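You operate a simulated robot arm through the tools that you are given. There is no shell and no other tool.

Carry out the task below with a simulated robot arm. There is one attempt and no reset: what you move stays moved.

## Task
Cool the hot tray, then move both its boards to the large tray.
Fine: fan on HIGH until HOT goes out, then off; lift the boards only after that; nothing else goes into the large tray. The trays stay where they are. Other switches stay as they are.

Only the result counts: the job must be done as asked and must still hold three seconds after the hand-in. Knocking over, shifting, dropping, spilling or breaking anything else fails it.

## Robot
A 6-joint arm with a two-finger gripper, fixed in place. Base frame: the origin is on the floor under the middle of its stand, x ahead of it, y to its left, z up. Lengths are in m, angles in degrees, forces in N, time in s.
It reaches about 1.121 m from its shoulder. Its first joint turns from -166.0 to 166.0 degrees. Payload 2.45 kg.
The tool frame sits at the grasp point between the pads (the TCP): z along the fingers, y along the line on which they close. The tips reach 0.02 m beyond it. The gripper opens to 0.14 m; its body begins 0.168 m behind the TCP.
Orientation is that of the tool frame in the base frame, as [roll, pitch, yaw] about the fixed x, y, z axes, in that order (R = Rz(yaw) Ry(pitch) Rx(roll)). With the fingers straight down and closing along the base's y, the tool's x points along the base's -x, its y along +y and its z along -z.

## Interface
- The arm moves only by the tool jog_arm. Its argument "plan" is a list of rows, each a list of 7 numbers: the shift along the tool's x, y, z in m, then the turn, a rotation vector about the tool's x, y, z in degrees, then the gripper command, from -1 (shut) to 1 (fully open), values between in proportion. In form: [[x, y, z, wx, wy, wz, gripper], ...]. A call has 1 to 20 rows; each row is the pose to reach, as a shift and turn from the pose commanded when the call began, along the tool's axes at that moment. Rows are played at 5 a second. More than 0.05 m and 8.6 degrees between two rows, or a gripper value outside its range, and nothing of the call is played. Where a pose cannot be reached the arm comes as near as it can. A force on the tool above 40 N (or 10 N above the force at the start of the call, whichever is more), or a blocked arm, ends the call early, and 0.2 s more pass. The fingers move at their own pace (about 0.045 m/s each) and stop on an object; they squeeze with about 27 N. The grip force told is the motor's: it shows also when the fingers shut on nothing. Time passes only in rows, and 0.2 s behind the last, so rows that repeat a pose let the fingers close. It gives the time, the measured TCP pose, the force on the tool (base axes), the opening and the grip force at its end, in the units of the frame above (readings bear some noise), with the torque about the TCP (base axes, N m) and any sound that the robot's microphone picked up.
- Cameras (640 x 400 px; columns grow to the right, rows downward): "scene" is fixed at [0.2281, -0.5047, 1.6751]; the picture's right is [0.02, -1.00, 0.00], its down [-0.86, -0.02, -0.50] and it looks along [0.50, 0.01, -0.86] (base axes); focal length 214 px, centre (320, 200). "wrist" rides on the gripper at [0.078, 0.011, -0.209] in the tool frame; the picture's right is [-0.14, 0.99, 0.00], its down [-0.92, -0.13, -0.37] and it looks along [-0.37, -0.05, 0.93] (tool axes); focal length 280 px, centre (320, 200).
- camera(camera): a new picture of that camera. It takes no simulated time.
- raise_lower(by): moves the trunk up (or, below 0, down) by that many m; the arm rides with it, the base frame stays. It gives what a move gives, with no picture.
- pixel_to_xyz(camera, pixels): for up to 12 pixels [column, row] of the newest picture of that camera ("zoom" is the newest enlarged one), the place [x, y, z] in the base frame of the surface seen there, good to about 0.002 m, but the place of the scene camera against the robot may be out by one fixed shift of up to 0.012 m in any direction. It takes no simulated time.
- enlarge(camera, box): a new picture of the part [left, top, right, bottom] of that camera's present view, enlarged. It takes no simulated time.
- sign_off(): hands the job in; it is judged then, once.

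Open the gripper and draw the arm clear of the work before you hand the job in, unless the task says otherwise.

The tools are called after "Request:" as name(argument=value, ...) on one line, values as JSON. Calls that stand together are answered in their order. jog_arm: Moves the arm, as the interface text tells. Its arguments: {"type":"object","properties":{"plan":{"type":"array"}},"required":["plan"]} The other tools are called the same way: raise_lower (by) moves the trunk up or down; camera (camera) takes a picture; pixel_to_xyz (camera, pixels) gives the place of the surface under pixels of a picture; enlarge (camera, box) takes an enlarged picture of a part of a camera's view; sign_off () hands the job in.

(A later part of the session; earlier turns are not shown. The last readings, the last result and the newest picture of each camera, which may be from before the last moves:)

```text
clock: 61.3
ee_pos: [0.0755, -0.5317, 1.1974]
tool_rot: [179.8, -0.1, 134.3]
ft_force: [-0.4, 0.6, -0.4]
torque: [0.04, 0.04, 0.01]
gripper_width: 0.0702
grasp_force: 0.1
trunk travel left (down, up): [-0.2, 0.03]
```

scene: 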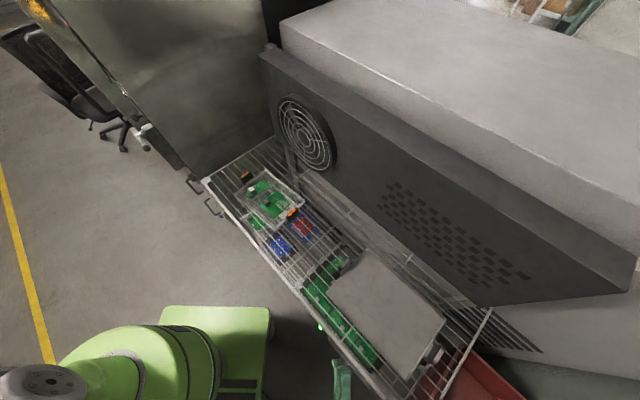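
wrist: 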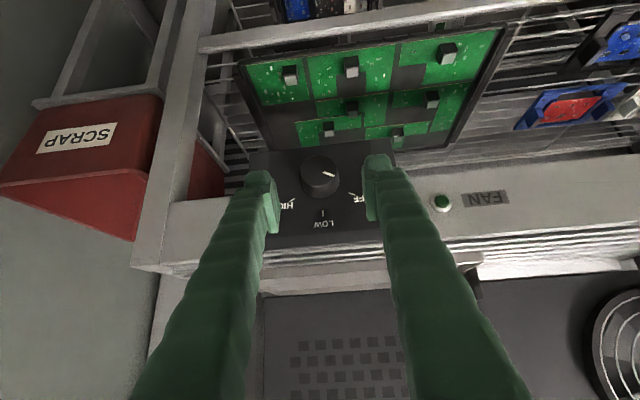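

The tool points straight down at z=1.197. I'll traverse above the rack toward the hot tray (u=0.24, v=0.57, z=1.15).

Request:
jog_arm(plan=[[-0.0108, 0.0433, 0.0036, 0, 0, 0, 0], [-0.0216, 0.0866, 0.0072, 0, 0, 0, 0], [-0.0324, 0.1298, 0.0108, 0, 0, 0, 0], [-0.0433, 0.1731, 0.0145, 0, 0, 0, 0], [-0.0541, 0.2164, 0.0181, 0, 0, 0, 0], [-0.0649, 0.2597, 0.0217, 0, 0, 0, 0], [-0.0757, 0.3029, 0.0253, 0, 0, 0, 0], [-0.0865, 0.3462, 0.0289, 0, 0, 0, 0], [-0.0973, 0.3895, 0.0325, 0, 0, 0, 0], [-0.1082, 0.4328, 0.0362, 0, 0, 0, 0], [-0.119, 0.476, 0.0398, 0, 0, 0, 0], [-0.1298, 0.5193, 0.0434, 0, 0, 0, 0], [-0.1406, 0.5626, 0.047, 0, 0, 0, 0]])

Request:
camera(camera="wrist")

Request:
camera(camera="scene")

```text
clock: 64.1
ee_pos: [0.5771, -0.2367, 1.148]
tool_rot: [179.8, 0.1, 134.2]
ft_force: [0.2, -0.7, -0.4]
torque: [-0.05, 0.04, 0.02]
gripper_width: 0.0702
grasp_force: 0.0
trunk travel left (down, up): [-0.2, 0.03]
```

```text
taken
```

wrist: 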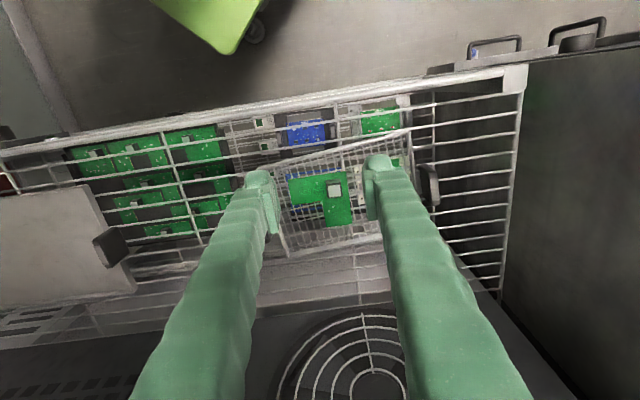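

```text
taken
```

scene: 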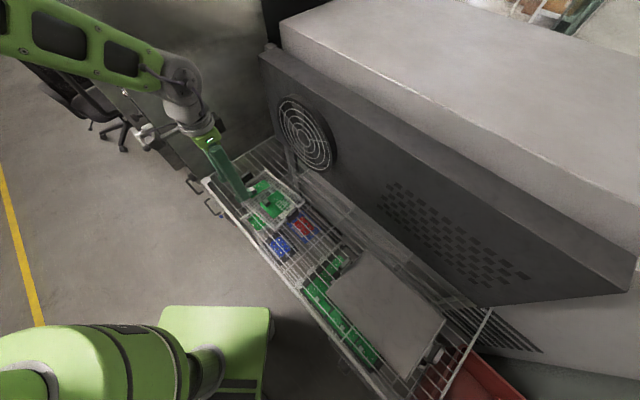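

The tool is above the hot tray; one board (block at (333,190)) is visible between the fingers, the other behind the right finger near (395,160). I'll enlarge and measure.

Request:
enlarge(camera="wrist", box=[250, 110, 450, 260])

Request:
enlarge(camera="scene", box=[230, 165, 310, 225])

```text
2.67 times, centred on (350, 185) of wrist
```

zoom: 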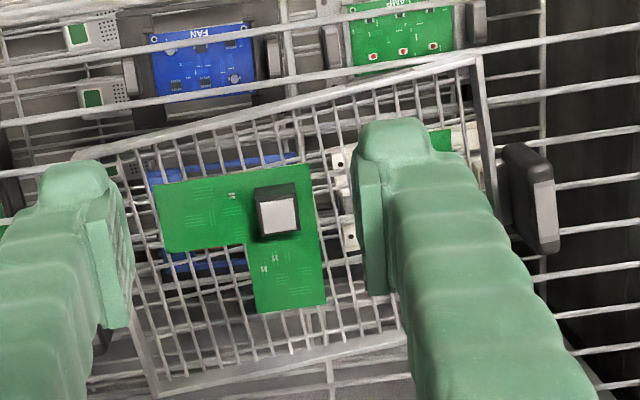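

```text
6.67 times, centred on (270, 195) of scene
```

zoom: 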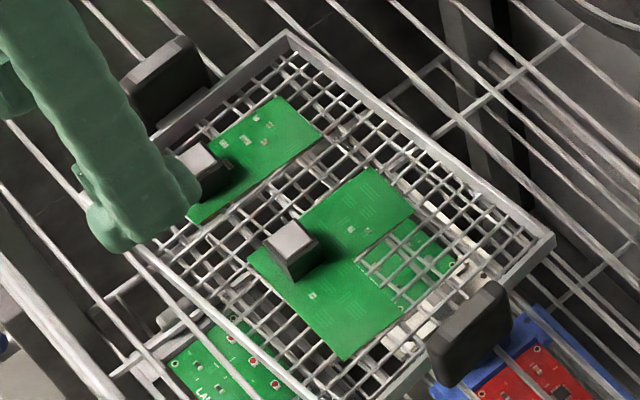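

I'll re-enlarge the wrist view and measure the L-shaped board's corners, its block and the tray rim.

Request:
enlarge(camera="wrist", box=[270, 130, 390, 205])

```text
5.33 times, centred on (330, 168) of wrist
```

zoom: 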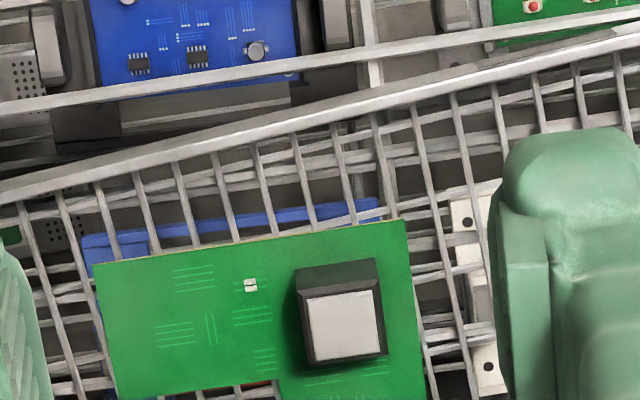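

I'll take 3D positions of the block top corners (305,300),(378,290),(388,352),(313,362) and board corners.

Request:
pixel_to_xyz(camera="zoom", pixels=[[308, 303], [376, 294], [384, 350], [316, 358], [346, 326], [300, 272], [374, 262], [100, 268], [400, 226], [105, 370], [200, 300], [340, 80]])

Request:
pixel_to_xyz(camera="wrist", pixels=[[289, 182], [345, 173], [352, 223], [326, 227], [322, 205], [294, 204], [335, 215], [310, 240], [275, 172], [400, 133], [310, 254], [426, 180]])

```text
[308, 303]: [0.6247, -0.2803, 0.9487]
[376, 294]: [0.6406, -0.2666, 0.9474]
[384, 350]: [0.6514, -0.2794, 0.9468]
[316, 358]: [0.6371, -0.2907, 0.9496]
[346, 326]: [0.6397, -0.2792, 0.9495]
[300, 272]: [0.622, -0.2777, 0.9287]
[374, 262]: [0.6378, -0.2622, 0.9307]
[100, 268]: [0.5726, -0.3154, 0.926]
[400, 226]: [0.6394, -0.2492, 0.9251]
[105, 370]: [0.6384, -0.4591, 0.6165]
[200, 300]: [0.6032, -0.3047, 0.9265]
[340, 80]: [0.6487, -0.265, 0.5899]
```

```text
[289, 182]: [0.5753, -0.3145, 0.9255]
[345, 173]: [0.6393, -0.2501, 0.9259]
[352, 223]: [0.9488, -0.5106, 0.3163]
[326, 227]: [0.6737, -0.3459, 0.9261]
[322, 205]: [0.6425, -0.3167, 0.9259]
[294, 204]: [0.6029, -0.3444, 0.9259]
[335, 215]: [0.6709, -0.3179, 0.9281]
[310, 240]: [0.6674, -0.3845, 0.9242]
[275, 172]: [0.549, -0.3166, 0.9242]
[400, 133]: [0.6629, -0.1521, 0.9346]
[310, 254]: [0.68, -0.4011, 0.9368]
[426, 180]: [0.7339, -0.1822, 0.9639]
```

Block 2's top centre is about (0.639,−0.279,0.949), size ≈0.021, aligned with its board at ≈44.7°, board surface z≈0.926. I'll move over it to z=1.0 with the opening reduced to 0.05 m and re-check.

Request:
jog_arm(plan=[[-0.0184, 0.0037, 0.037, 0, 0, -0.2, -0.286], [-0.0368, 0.0075, 0.074, 0, 0, -0.3, -0.286], [-0.0551, 0.0112, 0.111, 0, 0, -0.4, -0.286], [-0.0735, 0.0149, 0.148, 0, 0, -0.5, -0.286], [-0.0735, 0.0149, 0.148, 0, 0, -0.5, -0.286]])

Request:
camera(camera="wrist")

Request:
enlarge(camera="wrist", box=[220, 110, 420, 235])

```text
clock: 65.3
ee_pos: [0.6376, -0.2778, 1.0042]
tool_rot: [179.7, 0.1, 134.8]
ft_force: [-0.9, -0.1, -0.1]
torque: [0.02, -0.03, 0.02]
gripper_width: 0.0498
grasp_force: 0.0
trunk travel left (down, up): [-0.2, 0.03]
```

```text
taken
```

wrist: 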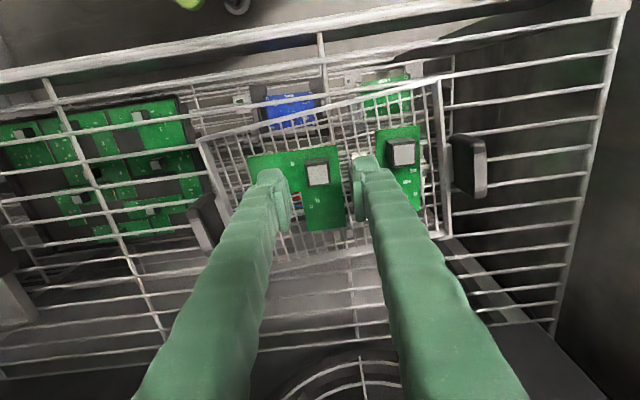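

```text
3.20 times, centred on (320, 172) of wrist
```

zoom: 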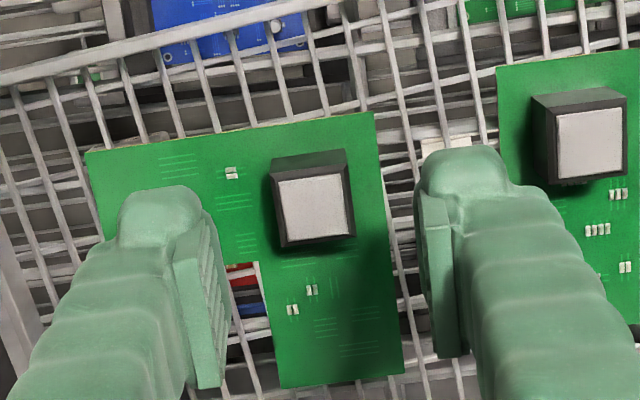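

Both boards and blocks are clear now. I'll measure block 2's top (315,208 zoom), block 1's top (588,142 zoom) and the board corners.

Request:
pixel_to_xyz(camera="zoom", pixels=[[281, 184], [343, 177], [350, 234], [290, 242], [315, 208], [88, 155], [374, 114], [402, 370], [283, 385], [262, 262], [500, 70], [588, 142]])

Request:
pixel_to_xyz(camera="wrist", pixels=[[394, 145], [413, 143], [414, 163], [396, 165], [378, 132], [417, 127], [420, 208], [403, 153], [412, 190], [440, 90], [200, 140], [447, 235]])

```text
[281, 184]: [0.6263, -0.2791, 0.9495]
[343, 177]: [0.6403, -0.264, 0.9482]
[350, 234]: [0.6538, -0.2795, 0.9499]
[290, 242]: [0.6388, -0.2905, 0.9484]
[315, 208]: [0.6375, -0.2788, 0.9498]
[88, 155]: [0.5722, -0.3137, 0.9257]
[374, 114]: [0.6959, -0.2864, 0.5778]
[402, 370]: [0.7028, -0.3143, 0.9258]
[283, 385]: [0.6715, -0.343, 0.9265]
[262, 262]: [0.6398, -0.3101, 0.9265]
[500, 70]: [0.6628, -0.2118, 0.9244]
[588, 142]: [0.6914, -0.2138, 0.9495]
```

```text
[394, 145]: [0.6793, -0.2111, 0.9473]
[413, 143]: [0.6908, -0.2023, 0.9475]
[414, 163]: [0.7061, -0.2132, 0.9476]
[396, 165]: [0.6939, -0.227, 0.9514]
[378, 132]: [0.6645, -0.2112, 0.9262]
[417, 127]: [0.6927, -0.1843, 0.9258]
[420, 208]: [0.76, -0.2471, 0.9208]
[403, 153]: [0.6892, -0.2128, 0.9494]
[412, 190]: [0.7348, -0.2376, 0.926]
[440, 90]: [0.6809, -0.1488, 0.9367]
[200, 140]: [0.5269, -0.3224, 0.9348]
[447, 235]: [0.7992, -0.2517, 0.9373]
```

TCP needs +0.0012 along U and +0.0019 along V to centre on block 2 (average (0.6398,−0.2783)). I'll descend to z≈0.951 (tips just above the board) with 0.042 m opening.

Request:
jog_arm(plan=[[-0.0019, 0.0012, 0.01, 0, 0, 0, -0.4], [-0.0019, 0.0012, 0.03, 0, 0, 0, -0.4], [-0.0019, 0.0012, 0.044, 0, 0, 0, -0.4], [-0.0019, 0.0012, 0.053, 0, 0, 0, -0.4], [-0.0019, 0.0012, 0.053, 0, 0, 0, -0.4]])

Request:
enlarge(camera="wrist", box=[220, 110, 420, 235])

```text
clock: 66.5
ee_pos: [0.6404, -0.2784, 0.9511]
tool_rot: [179.8, 0.2, 135.0]
ft_force: [0.0, 0.2, 0.2]
torque: [0.01, 0.01, 0.01]
gripper_width: 0.0421
grasp_force: 0.1
trunk travel left (down, up): [-0.2, 0.03]
```

```text
3.20 times, centred on (320, 172) of wrist
```

zoom: 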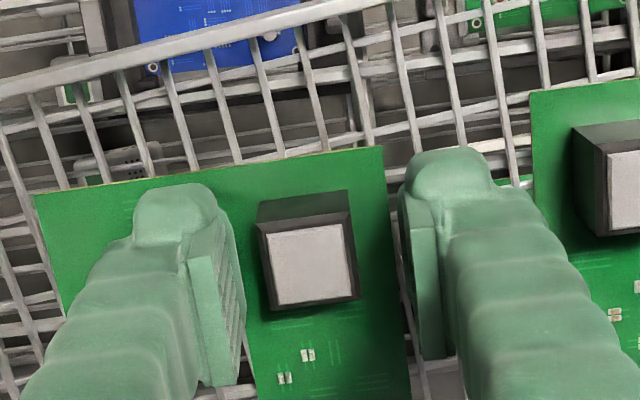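

The fingers straddle the block, which sits ~3 mm left of centre. I'll shift −0.003 m along tool y and close.

Request:
jog_arm(plan=[[0, -0.003, 0, 0, 0, 0, -0.4], [0, -0.003, 0, 0, 0, 0, -0.55], [0, -0.003, 0, 0, 0, 0, -0.7], [0, -0.003, 0, 0, 0, 0, -1], [0, -0.003, 0, 0, 0, 0, -1], [0, -0.003, 0, 0, 0, 0, -1]])

Request:
enlarge(camera="wrist", box=[220, 110, 420, 235])

```text
clock: 67.9
ee_pos: [0.638, -0.2798, 0.954]
tool_rot: [179.7, 0.2, 134.9]
ft_force: [-0.2, 0.9, -0.6]
torque: [0.01, 0.0, -0.01]
gripper_width: 0.0225
grasp_force: 26.9
trunk travel left (down, up): [-0.2, 0.03]
```

```text
3.20 times, centred on (320, 172) of wrist
```

zoom: 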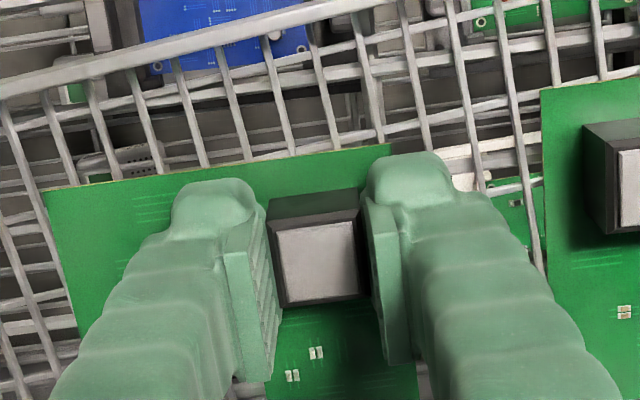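

Gripped (width 0.0225, 27 N). I'll lift straight up slowly by 0.12 m and check the board hangs level.

Request:
jog_arm(plan=[[0, 0, -0.01, 0, 0, 0, -1], [0, 0, -0.025, 0, 0, 0, -1], [0, 0, -0.045, 0, 0, 0, -1], [0, 0, -0.07, 0, 0, 0, -1], [0, 0, -0.095, 0, 0, 0, -1], [0, 0, -0.12, 0, 0, 0, -1]])

Request:
camera(camera="wrist")

Request:
enlarge(camera="scene", box=[190, 130, 350, 230])

```text
clock: 69.3
ee_pos: [0.6368, -0.2795, 1.0742]
tool_rot: [179.8, 0.0, 134.8]
ft_force: [0.0, 0.3, -0.1]
torque: [-0.03, -0.01, 0.03]
gripper_width: 0.0223
grasp_force: 26.9
trunk travel left (down, up): [-0.2, 0.03]
```

```text
taken
```

wrist: 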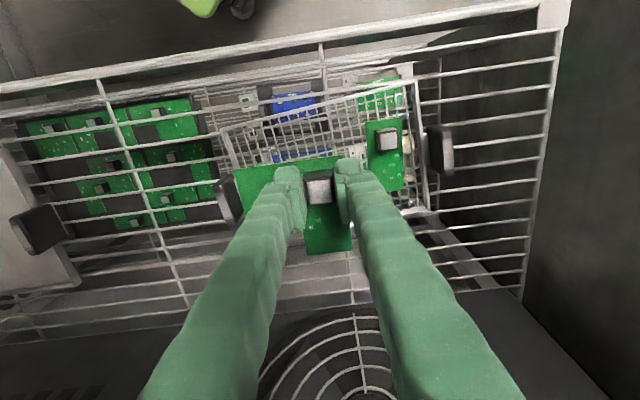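

```text
4.00 times, centred on (270, 180) of scene
```

zoom: 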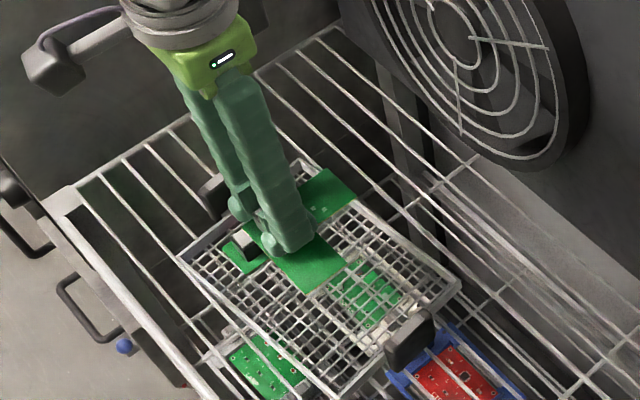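

Board 2 hangs level and the tray and board 1 are undisturbed. I'll carry it at this height to above the right part of the large tray (u=−0.215, v=0.679).

Request:
jog_arm(plan=[[-0.0028, -0.0425, 0, 0, 0, 0, -1], [-0.0056, -0.085, 0, 0, 0, 0, -1], [-0.0085, -0.1275, 0, 0, 0, 0, -1], [-0.0113, -0.17, 0, 0, 0, 0, -1], [-0.0141, -0.2125, 0, 0, 0, 0, -1], [-0.0169, -0.255, 0, 0, 0, 0, -1], [-0.0197, -0.2975, 0, 0, 0, 0, -1], [-0.0225, -0.34, 0, 0, 0, 0, -1], [-0.0254, -0.3826, 0, 0, 0, 0, -1], [-0.0282, -0.4251, 0, 0, 0, 0, -1], [-0.031, -0.4676, 0, 0, 0, 0, -1]])

Request:
camera(camera="wrist")

Request:
enlarge(camera="scene", box=[290, 220, 470, 340])

```text
clock: 71.7
ee_pos: [0.325, -0.6317, 1.0696]
tool_rot: [179.8, -0.1, 134.9]
ft_force: [0.9, 0.0, 0.2]
torque: [0.04, -0.05, 0.0]
gripper_width: 0.0225
grasp_force: 27.0
trunk travel left (down, up): [-0.2, 0.03]
```

```text
taken
```

wrist: 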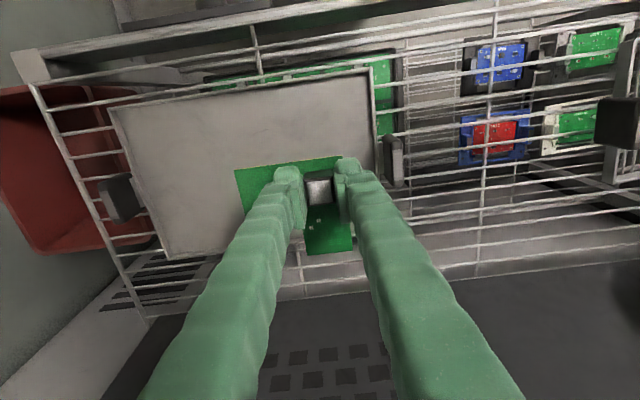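

```text
3.33 times, centred on (380, 280) of scene
```

zoom: 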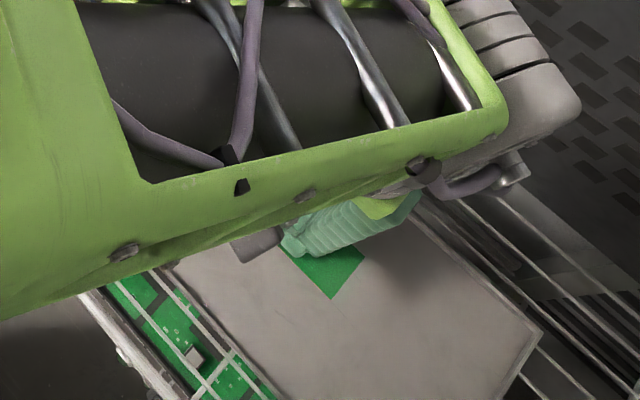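

The board is above the large tray. I'll measure the tray's rim corners in this wrist view to place the board well inside.

Request:
pixel_to_xyz(camera="wrist", pixels=[[371, 71], [114, 107], [168, 256], [376, 170], [360, 100], [200, 150], [200, 220], [300, 130], [392, 160], [122, 198], [236, 172], [348, 248]])

```text
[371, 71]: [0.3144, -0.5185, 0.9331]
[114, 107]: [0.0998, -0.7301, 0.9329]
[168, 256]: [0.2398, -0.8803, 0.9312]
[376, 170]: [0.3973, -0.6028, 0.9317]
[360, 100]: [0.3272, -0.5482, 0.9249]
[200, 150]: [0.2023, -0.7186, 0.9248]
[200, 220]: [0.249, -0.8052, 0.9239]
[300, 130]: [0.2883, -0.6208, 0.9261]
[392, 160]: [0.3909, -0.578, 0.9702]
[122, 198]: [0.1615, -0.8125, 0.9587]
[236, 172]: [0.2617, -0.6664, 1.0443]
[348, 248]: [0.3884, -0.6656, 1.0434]
```

The tray interior spans u −0.45…−0.147, v 0.59…0.79 with floor z≈0.925; the board now spans u −0.286…−0.19, v 0.656…0.745, well inside. I'll lower it to ~4 mm above the floor.

Request:
jog_arm(plan=[[0, 0, 0.03, 0, 0, 0, -1], [0, 0, 0.06, 0, 0, 0, -1], [0, 0, 0.085, 0, 0, 0, -1], [0, 0, 0.1, 0, 0, 0, -1], [0, 0, 0.108, 0, 0, 0, -1], [0, 0, 0.112, 0, 0, 0, -1]])

Request:
camera(camera="wrist")

```text
clock: 73.1
ee_pos: [0.3259, -0.632, 0.9575]
tool_rot: [179.9, 0.0, 134.8]
ft_force: [-0.6, 0.5, -0.7]
torque: [-0.01, 0.01, 0.01]
gripper_width: 0.0228
grasp_force: 27.2
trunk travel left (down, up): [-0.2, 0.03]
```

```text
taken
```

wrist: 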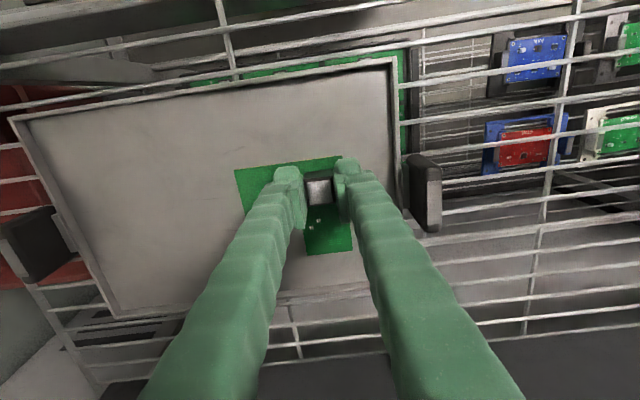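

The board is just above the tray floor with clear margins. I'll check the gap by measuring board and floor heights, then lower the last few mm watching force.

Request:
pixel_to_xyz(camera="wrist", pixels=[[245, 180], [260, 200], [335, 245], [230, 200], [225, 170], [300, 270]])

Request:
jog_arm(plan=[[0, 0, 0.001, 0, 0, 0, -1], [0, 0, 0.002, 0, 0, 0, -1], [0, 0, 0.003, 0, 0, 0, -1]])

```text
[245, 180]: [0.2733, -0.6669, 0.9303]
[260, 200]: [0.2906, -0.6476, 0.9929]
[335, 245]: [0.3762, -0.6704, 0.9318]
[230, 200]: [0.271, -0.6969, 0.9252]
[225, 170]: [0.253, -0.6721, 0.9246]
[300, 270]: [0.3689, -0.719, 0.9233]
```

```text
clock: 73.9
ee_pos: [0.3253, -0.6314, 0.9546]
tool_rot: [179.8, 0.1, 134.7]
ft_force: [-0.3, 0.0, 0.0]
torque: [0.01, -0.02, 0.03]
gripper_width: 0.0222
grasp_force: 26.9
trunk travel left (down, up): [-0.2, 0.03]
```

No contact yet after 3 mm. I'll lower in 0.7 mm steps for up to 2 mm more.

Request:
jog_arm(plan=[[0, 0, 0.0007, 0, 0, 0, -1], [0, 0, 0.0014, 0, 0, 0, -1], [0, 0, 0.002, 0, 0, 0, -1]])

```text
clock: 74.7
ee_pos: [0.3246, -0.6326, 0.9528]
tool_rot: [179.9, 0.1, 134.7]
ft_force: [-0.1, 0.3, -0.3]
torque: [-0.01, 0.01, -0.01]
gripper_width: 0.0226
grasp_force: 27.0
trunk travel left (down, up): [-0.2, 0.03]
```

Request:
camera(camera="wrist")

Request:
pixel_to_xyz(camera="wrist", pixels=[[242, 176], [246, 190], [335, 245], [345, 235], [230, 200], [225, 170], [300, 270], [250, 170]])

Request:
enlarge(camera="wrist", box=[220, 140, 420, 265])

```text
taken
```

wrist: 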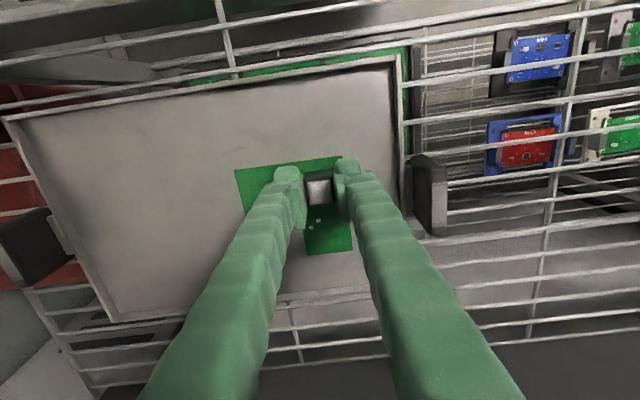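

```text
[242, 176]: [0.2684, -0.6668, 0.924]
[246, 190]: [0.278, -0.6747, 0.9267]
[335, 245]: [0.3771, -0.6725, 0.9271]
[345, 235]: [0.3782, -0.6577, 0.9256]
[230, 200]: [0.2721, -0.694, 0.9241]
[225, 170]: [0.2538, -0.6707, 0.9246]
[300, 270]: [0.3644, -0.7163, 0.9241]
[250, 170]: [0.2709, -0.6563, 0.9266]
```

```text
3.20 times, centred on (320, 202) of wrist
```

zoom: 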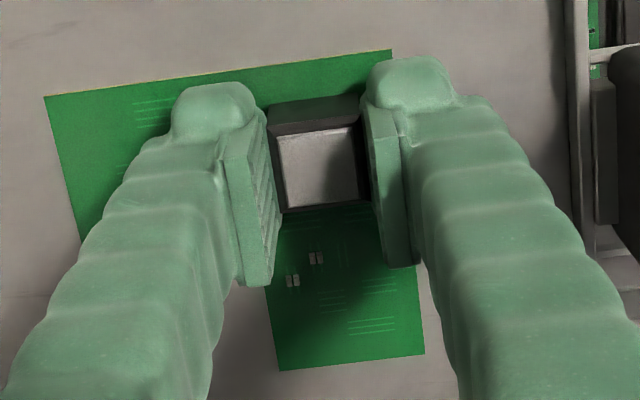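

The board top (≈0.9266) is only its own thickness above the floor (≈0.9243), so it rests within a millimetre. I'll open to 0.045 m and then rise straight up.

Request:
jog_arm(plan=[[0, 0, 0, 0, 0, 0, -0.6], [0, 0, 0, 0, 0, 0, -0.4], [0, 0, 0, 0, 0, 0, -0.36], [0, 0, 0, 0, 0, 0, -0.36], [0, 0, -0.02, 0, 0, 0, -0.36], [0, 0, -0.05, 0, 0, 0, -0.36], [0, 0, -0.09, 0, 0, 0, -0.36], [0, 0, -0.13, 0, 0, 0, -0.36]])

Request:
camera(camera="wrist")

```text
clock: 76.5
ee_pos: [0.3258, -0.6323, 1.0849]
tool_rot: [179.9, 0.2, 134.8]
ft_force: [-0.8, 0.3, 0.4]
torque: [-0.02, -0.02, 0.01]
gripper_width: 0.0451
grasp_force: 0.0
trunk travel left (down, up): [-0.2, 0.03]
```

```text
taken
```

wrist: 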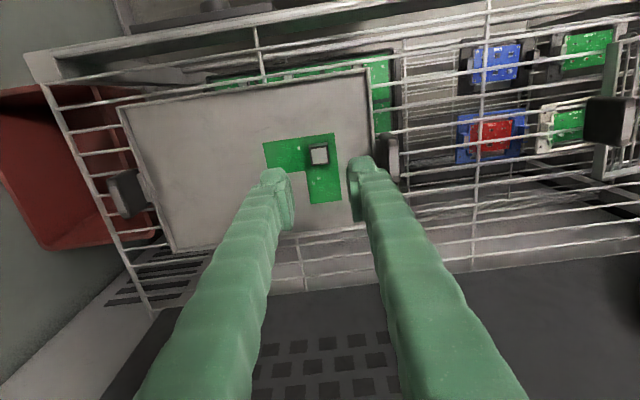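

Board 2 lies in the large tray (block at (319,155)). I'll traverse back to above board 1's block at about (0.6925,−0.2134).

Request:
jog_arm(plan=[[0.0028, 0.0427, 0, 0, 0, 0, -0.36], [0.0057, 0.0855, 0, 0, 0, 0, -0.36], [0.0085, 0.1282, 0, 0, 0, 0, -0.36], [0.0114, 0.1709, 0, 0, 0, 0, -0.36], [0.0142, 0.2137, 0, 0, 0, 0, -0.36], [0.017, 0.2564, 0, 0, 0, 0, -0.36], [0.0199, 0.2991, 0, 0, 0, 0, -0.36], [0.0227, 0.3418, 0, 0, 0, 0, -0.36], [0.0255, 0.3846, 0, 0, 0, 0, -0.36], [0.0284, 0.4273, 0, 0, 0, 0, -0.36], [0.0312, 0.47, 0, 0, 0, 0, -0.36], [0.0341, 0.5128, 0, 0, 0, 0, -0.36], [0.0369, 0.5555, 0, 0, 0, 0, -0.36]])

Request:
camera(camera="wrist")

Request:
enlarge(camera="wrist", box=[220, 110, 420, 235])

```text
clock: 79.3
ee_pos: [0.6964, -0.2116, 1.0839]
tool_rot: [179.8, 0.1, 134.8]
ft_force: [-0.1, 0.2, 0.4]
torque: [-0.06, 0.03, 0.02]
gripper_width: 0.0448
grasp_force: 0.1
trunk travel left (down, up): [-0.2, 0.03]
```

```text
taken
```

wrist: 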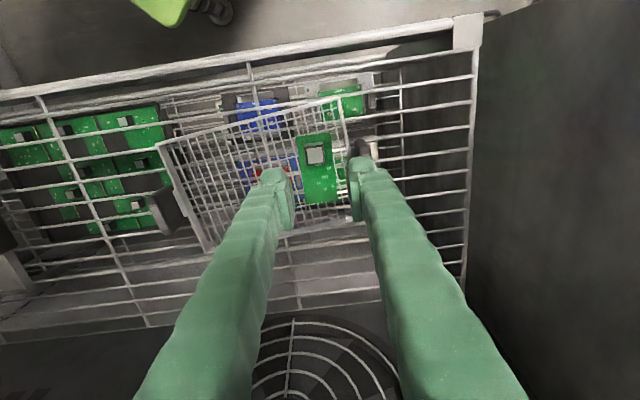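

```text
3.20 times, centred on (320, 172) of wrist
```

zoom: 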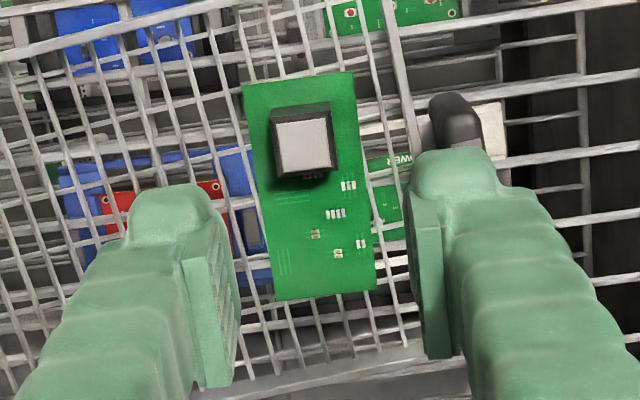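

Board 1's block is close to the tray's right rim and handle (455,120 zoom), so gripping along U would crowd the right finger. I'll measure the block, rim and handle to decide on a 90° rotated grip.

Request:
pixel_to_xyz(camera="zoom", pixels=[[278, 122], [325, 118], [332, 165], [284, 172], [303, 144], [245, 88], [353, 73], [374, 287], [275, 298], [450, 130], [470, 105], [405, 140]])

Request:
pixel_to_xyz(camera="wrist", pixels=[[344, 98], [350, 130], [356, 216], [300, 103], [240, 122], [362, 145], [368, 142], [320, 222], [300, 232], [270, 240], [355, 150], [347, 115]])

```text
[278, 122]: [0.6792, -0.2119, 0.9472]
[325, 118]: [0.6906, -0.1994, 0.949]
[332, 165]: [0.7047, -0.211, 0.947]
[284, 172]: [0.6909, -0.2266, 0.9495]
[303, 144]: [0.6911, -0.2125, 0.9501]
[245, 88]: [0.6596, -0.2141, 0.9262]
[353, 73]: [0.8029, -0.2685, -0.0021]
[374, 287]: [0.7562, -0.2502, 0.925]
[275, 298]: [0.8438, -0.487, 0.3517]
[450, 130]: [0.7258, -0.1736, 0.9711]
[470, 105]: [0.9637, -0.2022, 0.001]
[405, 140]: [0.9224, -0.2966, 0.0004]
```

```text
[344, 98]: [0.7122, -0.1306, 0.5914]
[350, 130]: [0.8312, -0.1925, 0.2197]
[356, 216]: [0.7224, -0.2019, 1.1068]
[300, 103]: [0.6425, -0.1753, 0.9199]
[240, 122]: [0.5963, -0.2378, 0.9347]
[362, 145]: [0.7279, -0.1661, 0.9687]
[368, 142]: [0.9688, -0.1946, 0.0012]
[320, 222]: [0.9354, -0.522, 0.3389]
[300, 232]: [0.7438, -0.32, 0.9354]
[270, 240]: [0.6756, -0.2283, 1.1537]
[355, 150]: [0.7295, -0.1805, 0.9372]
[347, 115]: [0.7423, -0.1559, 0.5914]
```

Block 1's centre is (0.6914,−0.2122); the right rim/handle is only 0.035 m from it, so I'll grip along V instead (fingers front and back, tips kept above the rim height 0.937). I'll rotate the tool −90° about its z at this safe height.

Request:
jog_arm(plan=[[0.0031, -0.004, 0, 0, 0, -8.2, -0.36], [0.0031, -0.004, 0, 0, 0, -16.4, -0.36], [0.0031, -0.004, 0, 0, 0, -24.6, -0.36], [0.0031, -0.004, 0, 0, 0, -32.8, -0.36], [0.0031, -0.004, 0, 0, 0, -41, -0.36], [0.0031, -0.004, 0, 0, 0, -49.2, -0.36], [0.0031, -0.004, 0, 0, 0, -57.4, -0.36], [0.0031, -0.004, 0, 0, 0, -65.6, -0.36], [0.0031, -0.004, 0, 0, 0, -73.8, -0.36], [0.0031, -0.004, 0, 0, 0, -82, -0.36], [0.0031, -0.004, 0, 0, 0, -90, -0.36]])

Request:
camera(camera="wrist")

Request:
enlarge(camera="wrist", box=[220, 110, 420, 235])

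```text
clock: 81.7
ee_pos: [0.6902, -0.2155, 1.0862]
tool_rot: [-179.8, 0.2, -135.1]
ft_force: [0.2, -0.1, 0.0]
torque: [0.02, 0.01, -0.05]
gripper_width: 0.045
grasp_force: 0.0
trunk travel left (down, up): [-0.2, 0.03]
```

```text
taken
```

wrist: 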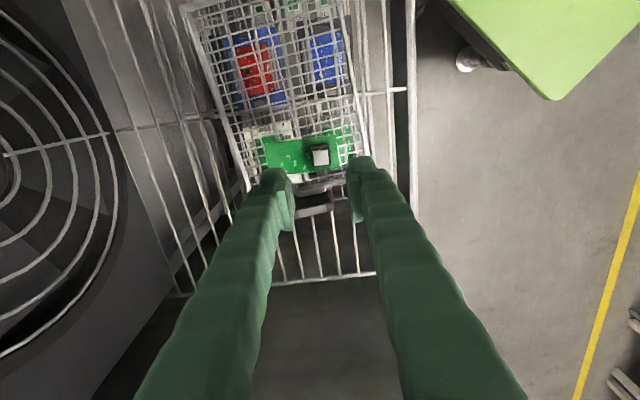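

```text
3.20 times, centred on (320, 172) of wrist
```

zoom: 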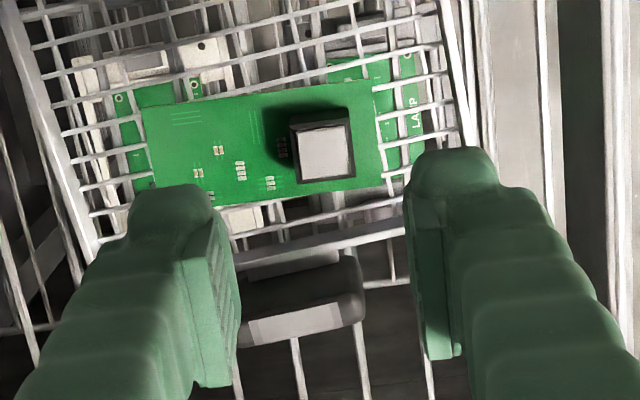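

The rotated view is fine: right finger is on the front side, left finger over the board. I'll measure the block and the nearby front rim here.

Request:
pixel_to_xyz(camera="zoom", pixels=[[299, 132], [346, 126], [350, 176], [304, 180], [323, 153], [386, 176], [378, 95], [447, 60], [455, 95], [465, 135], [441, 30], [150, 115]])

Request:
pixel_to_xyz(camera="wrist", pixels=[[363, 153], [360, 140], [357, 128], [300, 190], [340, 180], [330, 192], [325, 200], [245, 180], [240, 160], [350, 95], [315, 150], [305, 165]])

```text
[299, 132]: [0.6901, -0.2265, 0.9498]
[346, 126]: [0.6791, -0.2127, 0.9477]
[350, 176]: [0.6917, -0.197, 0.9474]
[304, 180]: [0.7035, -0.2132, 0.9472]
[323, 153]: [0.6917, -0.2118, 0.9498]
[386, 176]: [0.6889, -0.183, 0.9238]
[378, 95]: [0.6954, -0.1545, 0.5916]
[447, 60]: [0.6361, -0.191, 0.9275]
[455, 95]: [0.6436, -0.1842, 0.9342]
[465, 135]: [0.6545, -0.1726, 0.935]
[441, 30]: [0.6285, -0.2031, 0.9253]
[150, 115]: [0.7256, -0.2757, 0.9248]
```

```text
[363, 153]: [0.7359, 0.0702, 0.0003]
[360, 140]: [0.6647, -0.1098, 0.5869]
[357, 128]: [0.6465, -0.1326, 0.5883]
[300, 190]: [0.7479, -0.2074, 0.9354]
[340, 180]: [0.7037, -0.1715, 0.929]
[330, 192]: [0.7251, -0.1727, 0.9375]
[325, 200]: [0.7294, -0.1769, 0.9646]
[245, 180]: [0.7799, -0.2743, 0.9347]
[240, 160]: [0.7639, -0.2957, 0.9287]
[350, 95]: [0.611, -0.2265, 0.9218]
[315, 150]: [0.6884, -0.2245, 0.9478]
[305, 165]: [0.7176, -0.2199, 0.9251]
```

Front rim is at v≈0.585 (z 0.935), block front face at v≈0.628, so a 0.038 m opening fits. I'll descend to z≈0.975 over the block and check centring.

Request:
jog_arm(plan=[[-0.0028, 0.001, 0.03, 0, 0, 0, -0.457], [-0.0028, 0.001, 0.065, 0, 0, 0, -0.457], [-0.0028, 0.001, 0.095, 0, 0, 0, -0.457], [-0.0028, 0.001, 0.111, 0, 0, 0, -0.457], [-0.0028, 0.001, 0.111, 0, 0, 0, -0.457]])

Request:
enlarge(camera="wrist", box=[220, 110, 420, 235])

```text
clock: 82.9
ee_pos: [0.6909, -0.2096, 0.9748]
tool_rot: [-179.9, 0.2, -135.3]
ft_force: [-0.5, 0.0, -0.1]
torque: [0.03, -0.01, -0.04]
gripper_width: 0.0378
grasp_force: 0.0
trunk travel left (down, up): [-0.2, 0.03]
```

```text
3.20 times, centred on (320, 172) of wrist
```

zoom: 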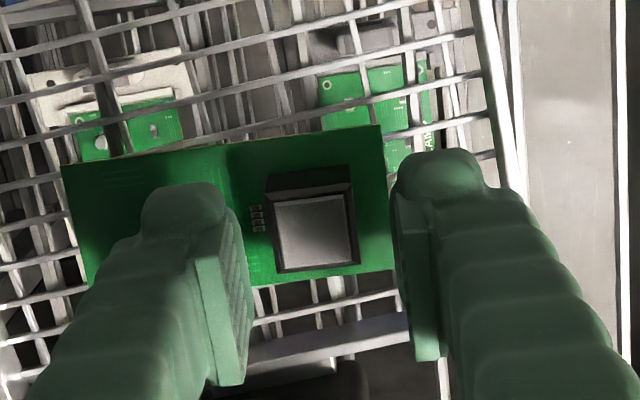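

The block sits ~2 mm left of centre; the right finger clears the front rim. I'll shift −0.002 along y, +0.0019 along x, descend to z≈0.954 and look.

Request:
jog_arm(plan=[[0.0019, -0.002, 0, 0, 0, 0, -0.457], [0.0019, -0.002, 0.01, 0, 0, 0, -0.457], [0.0019, -0.002, 0.017, 0, 0, 0, -0.457], [0.0019, -0.002, 0.021, 0, 0, 0, -0.457], [0.0019, -0.002, 0.021, 0, 0, 0, -0.457]])

Request:
enlarge(camera="wrist", box=[220, 110, 420, 235])

```text
clock: 84.1
ee_pos: [0.692, -0.215, 0.9527]
tool_rot: [-179.8, 0.2, -135.2]
ft_force: [0.0, -0.3, 0.1]
torque: [0.0, -0.02, 0.0]
gripper_width: 0.0376
grasp_force: 0.0
trunk travel left (down, up): [-0.2, 0.03]
```

```text
3.20 times, centred on (320, 172) of wrist
```

zoom: 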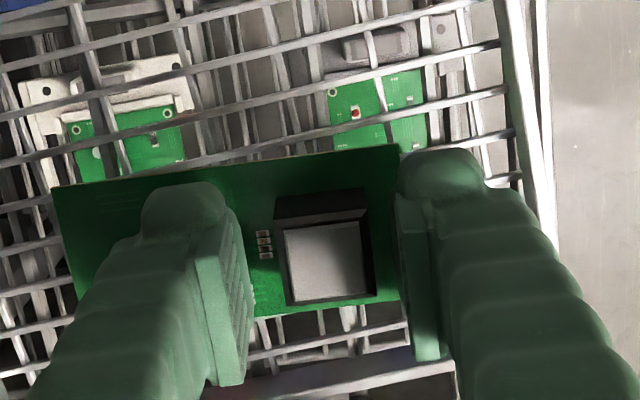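

The block is centred between the pads and there is no contact. I'll close the gripper.

Request:
jog_arm(plan=[[0, 0, 0, 0, 0, 0, -0.55], [0, 0, 0, 0, 0, 0, -0.7], [0, 0, 0, 0, 0, 0, -1], [0, 0, 0, 0, 0, 0, -1], [0, 0, 0, 0, 0, 0, -1]])

Request:
enlarge(camera="wrist", box=[220, 110, 420, 235])

```text
clock: 85.3
ee_pos: [0.6913, -0.2143, 0.9531]
tool_rot: [-179.9, 0.2, -135.1]
ft_force: [-1.0, -0.4, -0.3]
torque: [-0.01, 0.01, 0.02]
gripper_width: 0.0227
grasp_force: 26.8
trunk travel left (down, up): [-0.2, 0.03]
```

```text
3.20 times, centred on (320, 172) of wrist
```

zoom: 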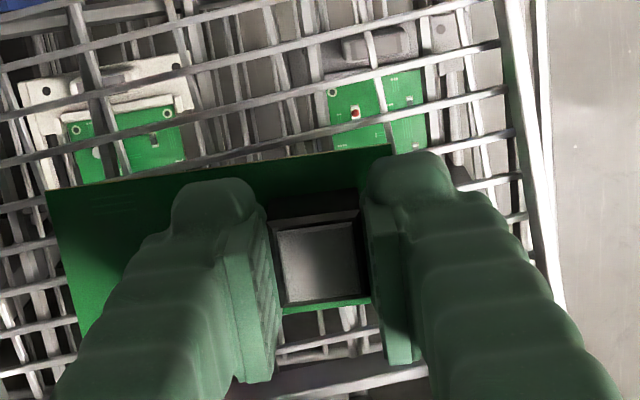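

Gripped at 0.0227 m, 27 N. I'll lift straight up 0.125 m slowly.

Request:
jog_arm(plan=[[0, 0, -0.01, 0, 0, 0, -1], [0, 0, -0.025, 0, 0, 0, -1], [0, 0, -0.045, 0, 0, 0, -1], [0, 0, -0.07, 0, 0, 0, -1], [0, 0, -0.1, 0, 0, 0, -1], [0, 0, -0.125, 0, 0, 0, -1]])

Request:
camera(camera="wrist")

Request:
enlarge(camera="scene", box=[190, 130, 350, 230])

```text
clock: 86.7
ee_pos: [0.6917, -0.2161, 1.0797]
tool_rot: [180.0, 0.3, -135.4]
ft_force: [-0.1, -0.6, -0.2]
torque: [0.02, -0.01, 0.01]
gripper_width: 0.0223
grasp_force: 27.2
trunk travel left (down, up): [-0.2, 0.03]
```

```text
taken
```

wrist: 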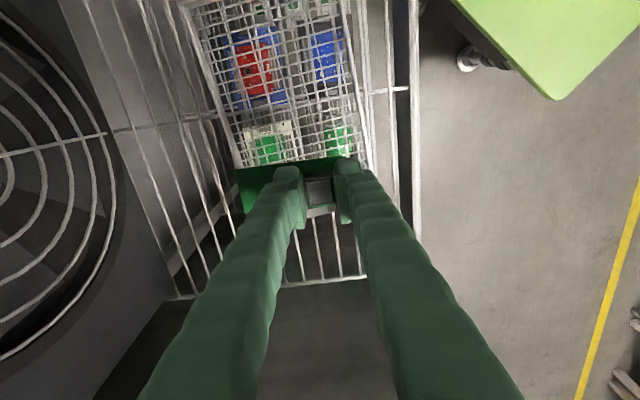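

```text
4.00 times, centred on (270, 180) of scene
```

zoom: 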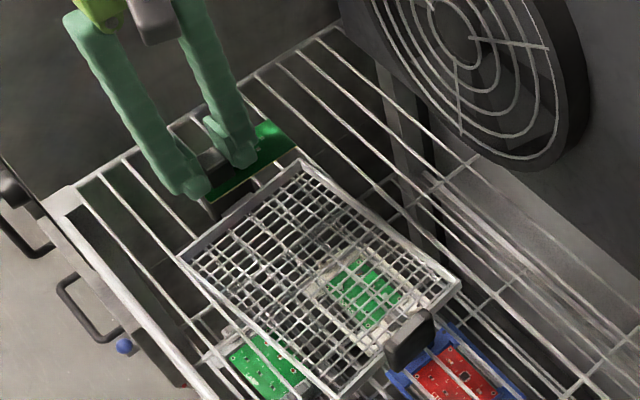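

Board 1 hangs level and the hot tray is empty and unmoved. I'll carry it toward the left part of the large tray (u=−0.345, v=0.66) at z≈1.05, rotating back +90° on the way so the grip is the same as for board 2.

Request:
jog_arm(plan=[[0.0426, -0.0014, 0.0019, 0, 0, 7.5, -1], [0.0851, -0.0029, 0.0038, 0, 0, 15, -1], [0.1277, -0.0043, 0.0056, 0, 0, 22.4, -1], [0.1703, -0.0057, 0.0075, 0, 0, 29.9, -1], [0.2128, -0.0072, 0.0094, 0, 0, 37.3, -1], [0.2554, -0.0086, 0.0113, 0, 0, 44.8, -1], [0.298, -0.01, 0.0131, 0, 0, 52.3, -1], [0.3406, -0.0115, 0.015, 0, 0, 59.7, -1], [0.3831, -0.0129, 0.0169, 0, 0, 67.2, -1], [0.4257, -0.0143, 0.0188, 0, 0, 74.7, -1], [0.4683, -0.0157, 0.0206, 0, 0, 82.1, -1], [0.5108, -0.0172, 0.0225, 0, 0, 89.6, -1], [0.5534, -0.0186, 0.0244, 0, 0, 89.6, -1], [0.596, -0.02, 0.0263, 0, 0, 89.6, -1], [0.6385, -0.0215, 0.0281, 0, 0, 89.6, -1], [0.6811, -0.0229, 0.03, 0, 0, 89.6, -1]])

Request:
camera(camera="wrist")

```text
clock: 90.1
ee_pos: [0.2242, -0.7114, 1.0473]
tool_rot: [179.7, 0.0, 135.1]
ft_force: [-1.2, 0.1, -0.3]
torque: [0.05, -0.01, 0.0]
gripper_width: 0.0227
grasp_force: 26.9
trunk travel left (down, up): [-0.2, 0.03]
```

```text
taken
```

wrist: 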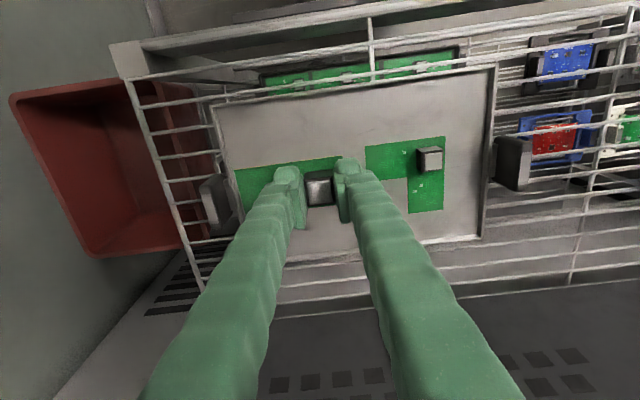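

Board 1 is over the left part of the tray, left of board 2. I'll measure its corners against the tray's left rim and board 2's left edge.

Request:
pixel_to_xyz(camera="wrist", pixels=[[237, 172], [243, 200], [338, 158], [368, 148], [370, 175], [222, 150], [216, 110], [238, 235], [225, 195], [300, 120], [400, 230], [330, 240]])

Request:
enlarge(camera="wrist", box=[200, 110, 480, 260])

```text
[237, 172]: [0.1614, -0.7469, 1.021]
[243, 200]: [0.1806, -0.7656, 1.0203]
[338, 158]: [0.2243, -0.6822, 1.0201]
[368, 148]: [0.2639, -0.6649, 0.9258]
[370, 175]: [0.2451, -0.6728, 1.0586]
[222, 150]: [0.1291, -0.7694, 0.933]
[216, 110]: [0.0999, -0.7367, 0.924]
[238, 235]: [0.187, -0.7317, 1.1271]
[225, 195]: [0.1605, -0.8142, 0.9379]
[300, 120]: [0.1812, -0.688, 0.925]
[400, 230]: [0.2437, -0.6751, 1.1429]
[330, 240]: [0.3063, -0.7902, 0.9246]
```

```text
2.29 times, centred on (340, 185) of wrist
```

zoom: 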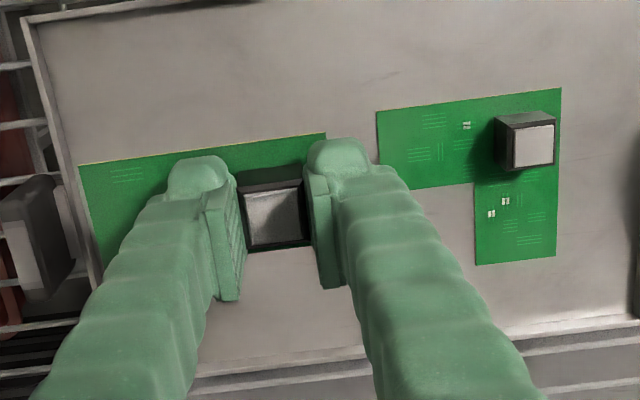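

Board 1 would span u −0.414…−0.324, v 0.64…0.68, with 0.04 m margins to both the rim and board 2. I'll lower to ~4 mm above the floor.

Request:
jog_arm(plan=[[0, 0, 0.03, 0, 0, 0, -1], [0, 0, 0.055, 0, 0, 0, -1], [0, 0, 0.075, 0, 0, 0, -1], [0, 0, 0.085, 0, 0, 0, -1], [0, 0, 0.0885, 0, 0, 0, -1], [0, 0, 0.0885, 0, 0, 0, -1]])

Request:
camera(camera="wrist")

Request:
pixel_to_xyz(camera="wrist", pixels=[[243, 178], [250, 195], [265, 172], [232, 185], [300, 215], [335, 158], [330, 130], [245, 168]])

```text
clock: 91.5
ee_pos: [0.2244, -0.711, 0.9558]
tool_rot: [179.8, 0.1, 135.1]
ft_force: [0.5, 0.0, -0.8]
torque: [0.01, 0.02, -0.03]
gripper_width: 0.0225
grasp_force: 27.0
trunk travel left (down, up): [-0.2, 0.03]
```

```text
taken
```

wrist: 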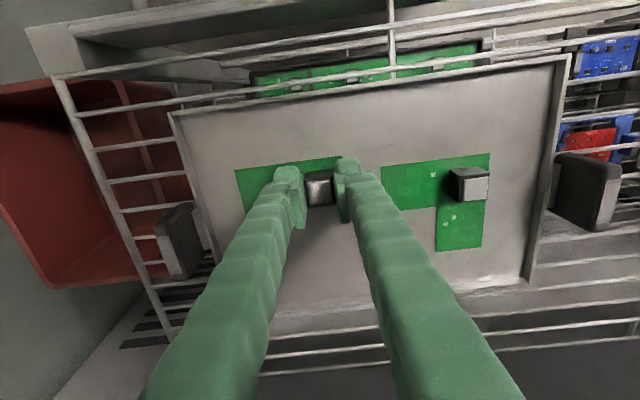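

```text
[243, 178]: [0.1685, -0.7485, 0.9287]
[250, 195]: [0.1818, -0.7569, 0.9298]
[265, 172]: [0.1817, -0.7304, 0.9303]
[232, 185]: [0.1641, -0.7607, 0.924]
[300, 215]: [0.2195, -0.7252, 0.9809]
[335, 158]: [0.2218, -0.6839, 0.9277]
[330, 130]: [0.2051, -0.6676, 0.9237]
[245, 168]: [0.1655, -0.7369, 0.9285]
```

Board top ≈0.929 vs floor 0.924: about 2.5–3 mm to go. I'll lower 2.7 mm in small steps.

Request:
jog_arm(plan=[[0, 0, 0.001, 0, 0, 0, -1], [0, 0, 0.0019, 0, 0, 0, -1], [0, 0, 0.0027, 0, 0, 0, -1]])

Request:
camera(camera="wrist")

Request:
pixel_to_xyz(camera="wrist", pixels=[[243, 178], [250, 195], [265, 172], [228, 185], [335, 158], [330, 130], [245, 170], [225, 200]])

```text
clock: 92.3
ee_pos: [0.2241, -0.7114, 0.9544]
tool_rot: [179.8, 0.0, 135.2]
ft_force: [-0.2, 0.5, 0.0]
torque: [-0.01, -0.02, 0.02]
gripper_width: 0.0224
grasp_force: 26.2
trunk travel left (down, up): [-0.2, 0.03]
```

```text
taken
```

wrist: 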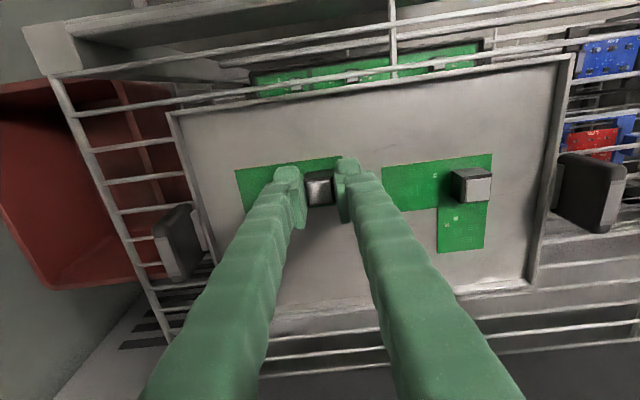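

```text
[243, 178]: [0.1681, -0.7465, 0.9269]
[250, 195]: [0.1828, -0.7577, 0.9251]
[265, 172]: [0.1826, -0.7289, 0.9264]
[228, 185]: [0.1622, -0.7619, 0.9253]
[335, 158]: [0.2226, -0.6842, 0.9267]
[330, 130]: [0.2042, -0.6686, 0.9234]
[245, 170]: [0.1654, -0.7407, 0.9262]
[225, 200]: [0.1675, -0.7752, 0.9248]
```

The board's top is ≈0.9265, i.e. resting within a millimetre of the floor. I'll open to 0.045 m and rise straight up.

Request:
jog_arm(plan=[[0, 0, 0, 0, 0, 0, -0.6], [0, 0, 0, 0, 0, 0, -0.4], [0, 0, 0, 0, 0, 0, -0.36], [0, 0, 0, 0, 0, 0, -0.36], [0, 0, -0.02, 0, 0, 0, -0.36], [0, 0, -0.05, 0, 0, 0, -0.36], [0, 0, -0.09, 0, 0, 0, -0.36], [0, 0, -0.13, 0, 0, 0, -0.36]])

Request:
camera(camera="wrist")

Request:
camera(camera="scene")

```text
clock: 94.1
ee_pos: [0.2205, -0.7141, 1.0848]
tool_rot: [179.9, 0.1, 135.2]
ft_force: [-0.3, 0.5, -0.9]
torque: [-0.05, 0.0, 0.0]
gripper_width: 0.0444
grasp_force: 0.1
trunk travel left (down, up): [-0.2, 0.03]
```

```text
taken
```

wrist: 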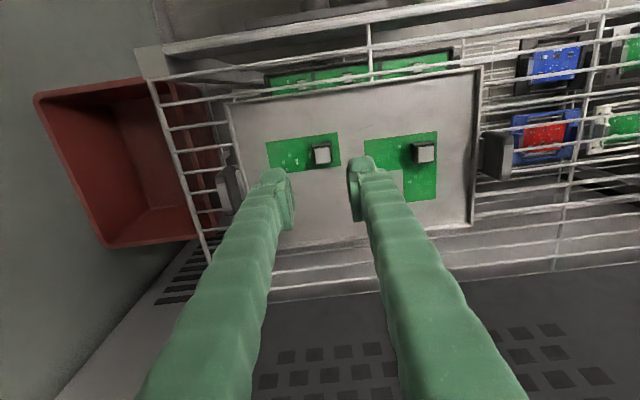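

```text
taken
```

scene: 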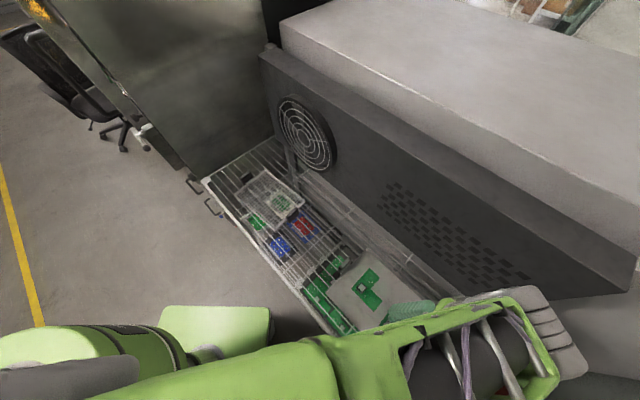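

Both boards lie flat in the large tray and the hot tray is empty. I'll withdraw up and away from the rack to near the starting pose and open the gripper.

Request:
jog_arm(plan=[[0.02, 0, -0.035, 0, 0, 0, -0.36], [0.05, 0.02, -0.065, 0, 0, 0, -0.36], [0.09, 0.045, -0.085, 0, 0, 0, -0.36], [0.13, 0.07, -0.1, 0, 0, 0, -0.2], [0.17, 0.095, -0.11, 0, 0, 0, 0.2], [0.21, 0.12, -0.12, 0, 0, 0, 0.6], [0.25, 0.145, -0.12, 0, 0, 0, 1], [0.25, 0.145, -0.12, 0, 0, 0, 1], [0.25, 0.145, -0.12, 0, 0, 0, 1]])

Request:
camera(camera="wrist")

Request:
camera(camera="scene")

```text
refused: row 3 steps farther than a row can; nothing moved
```

```text
taken
```

wrist: 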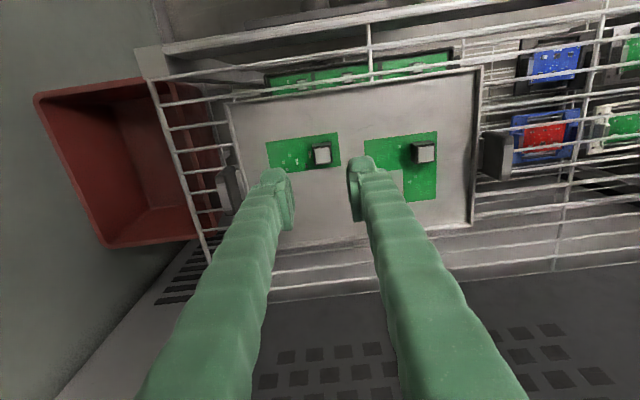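

```text
taken
```

scene: 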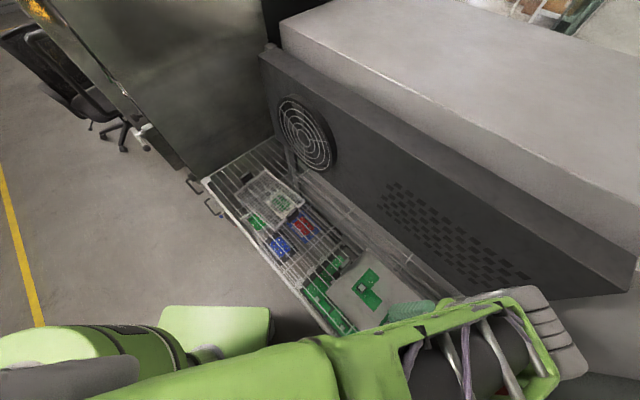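

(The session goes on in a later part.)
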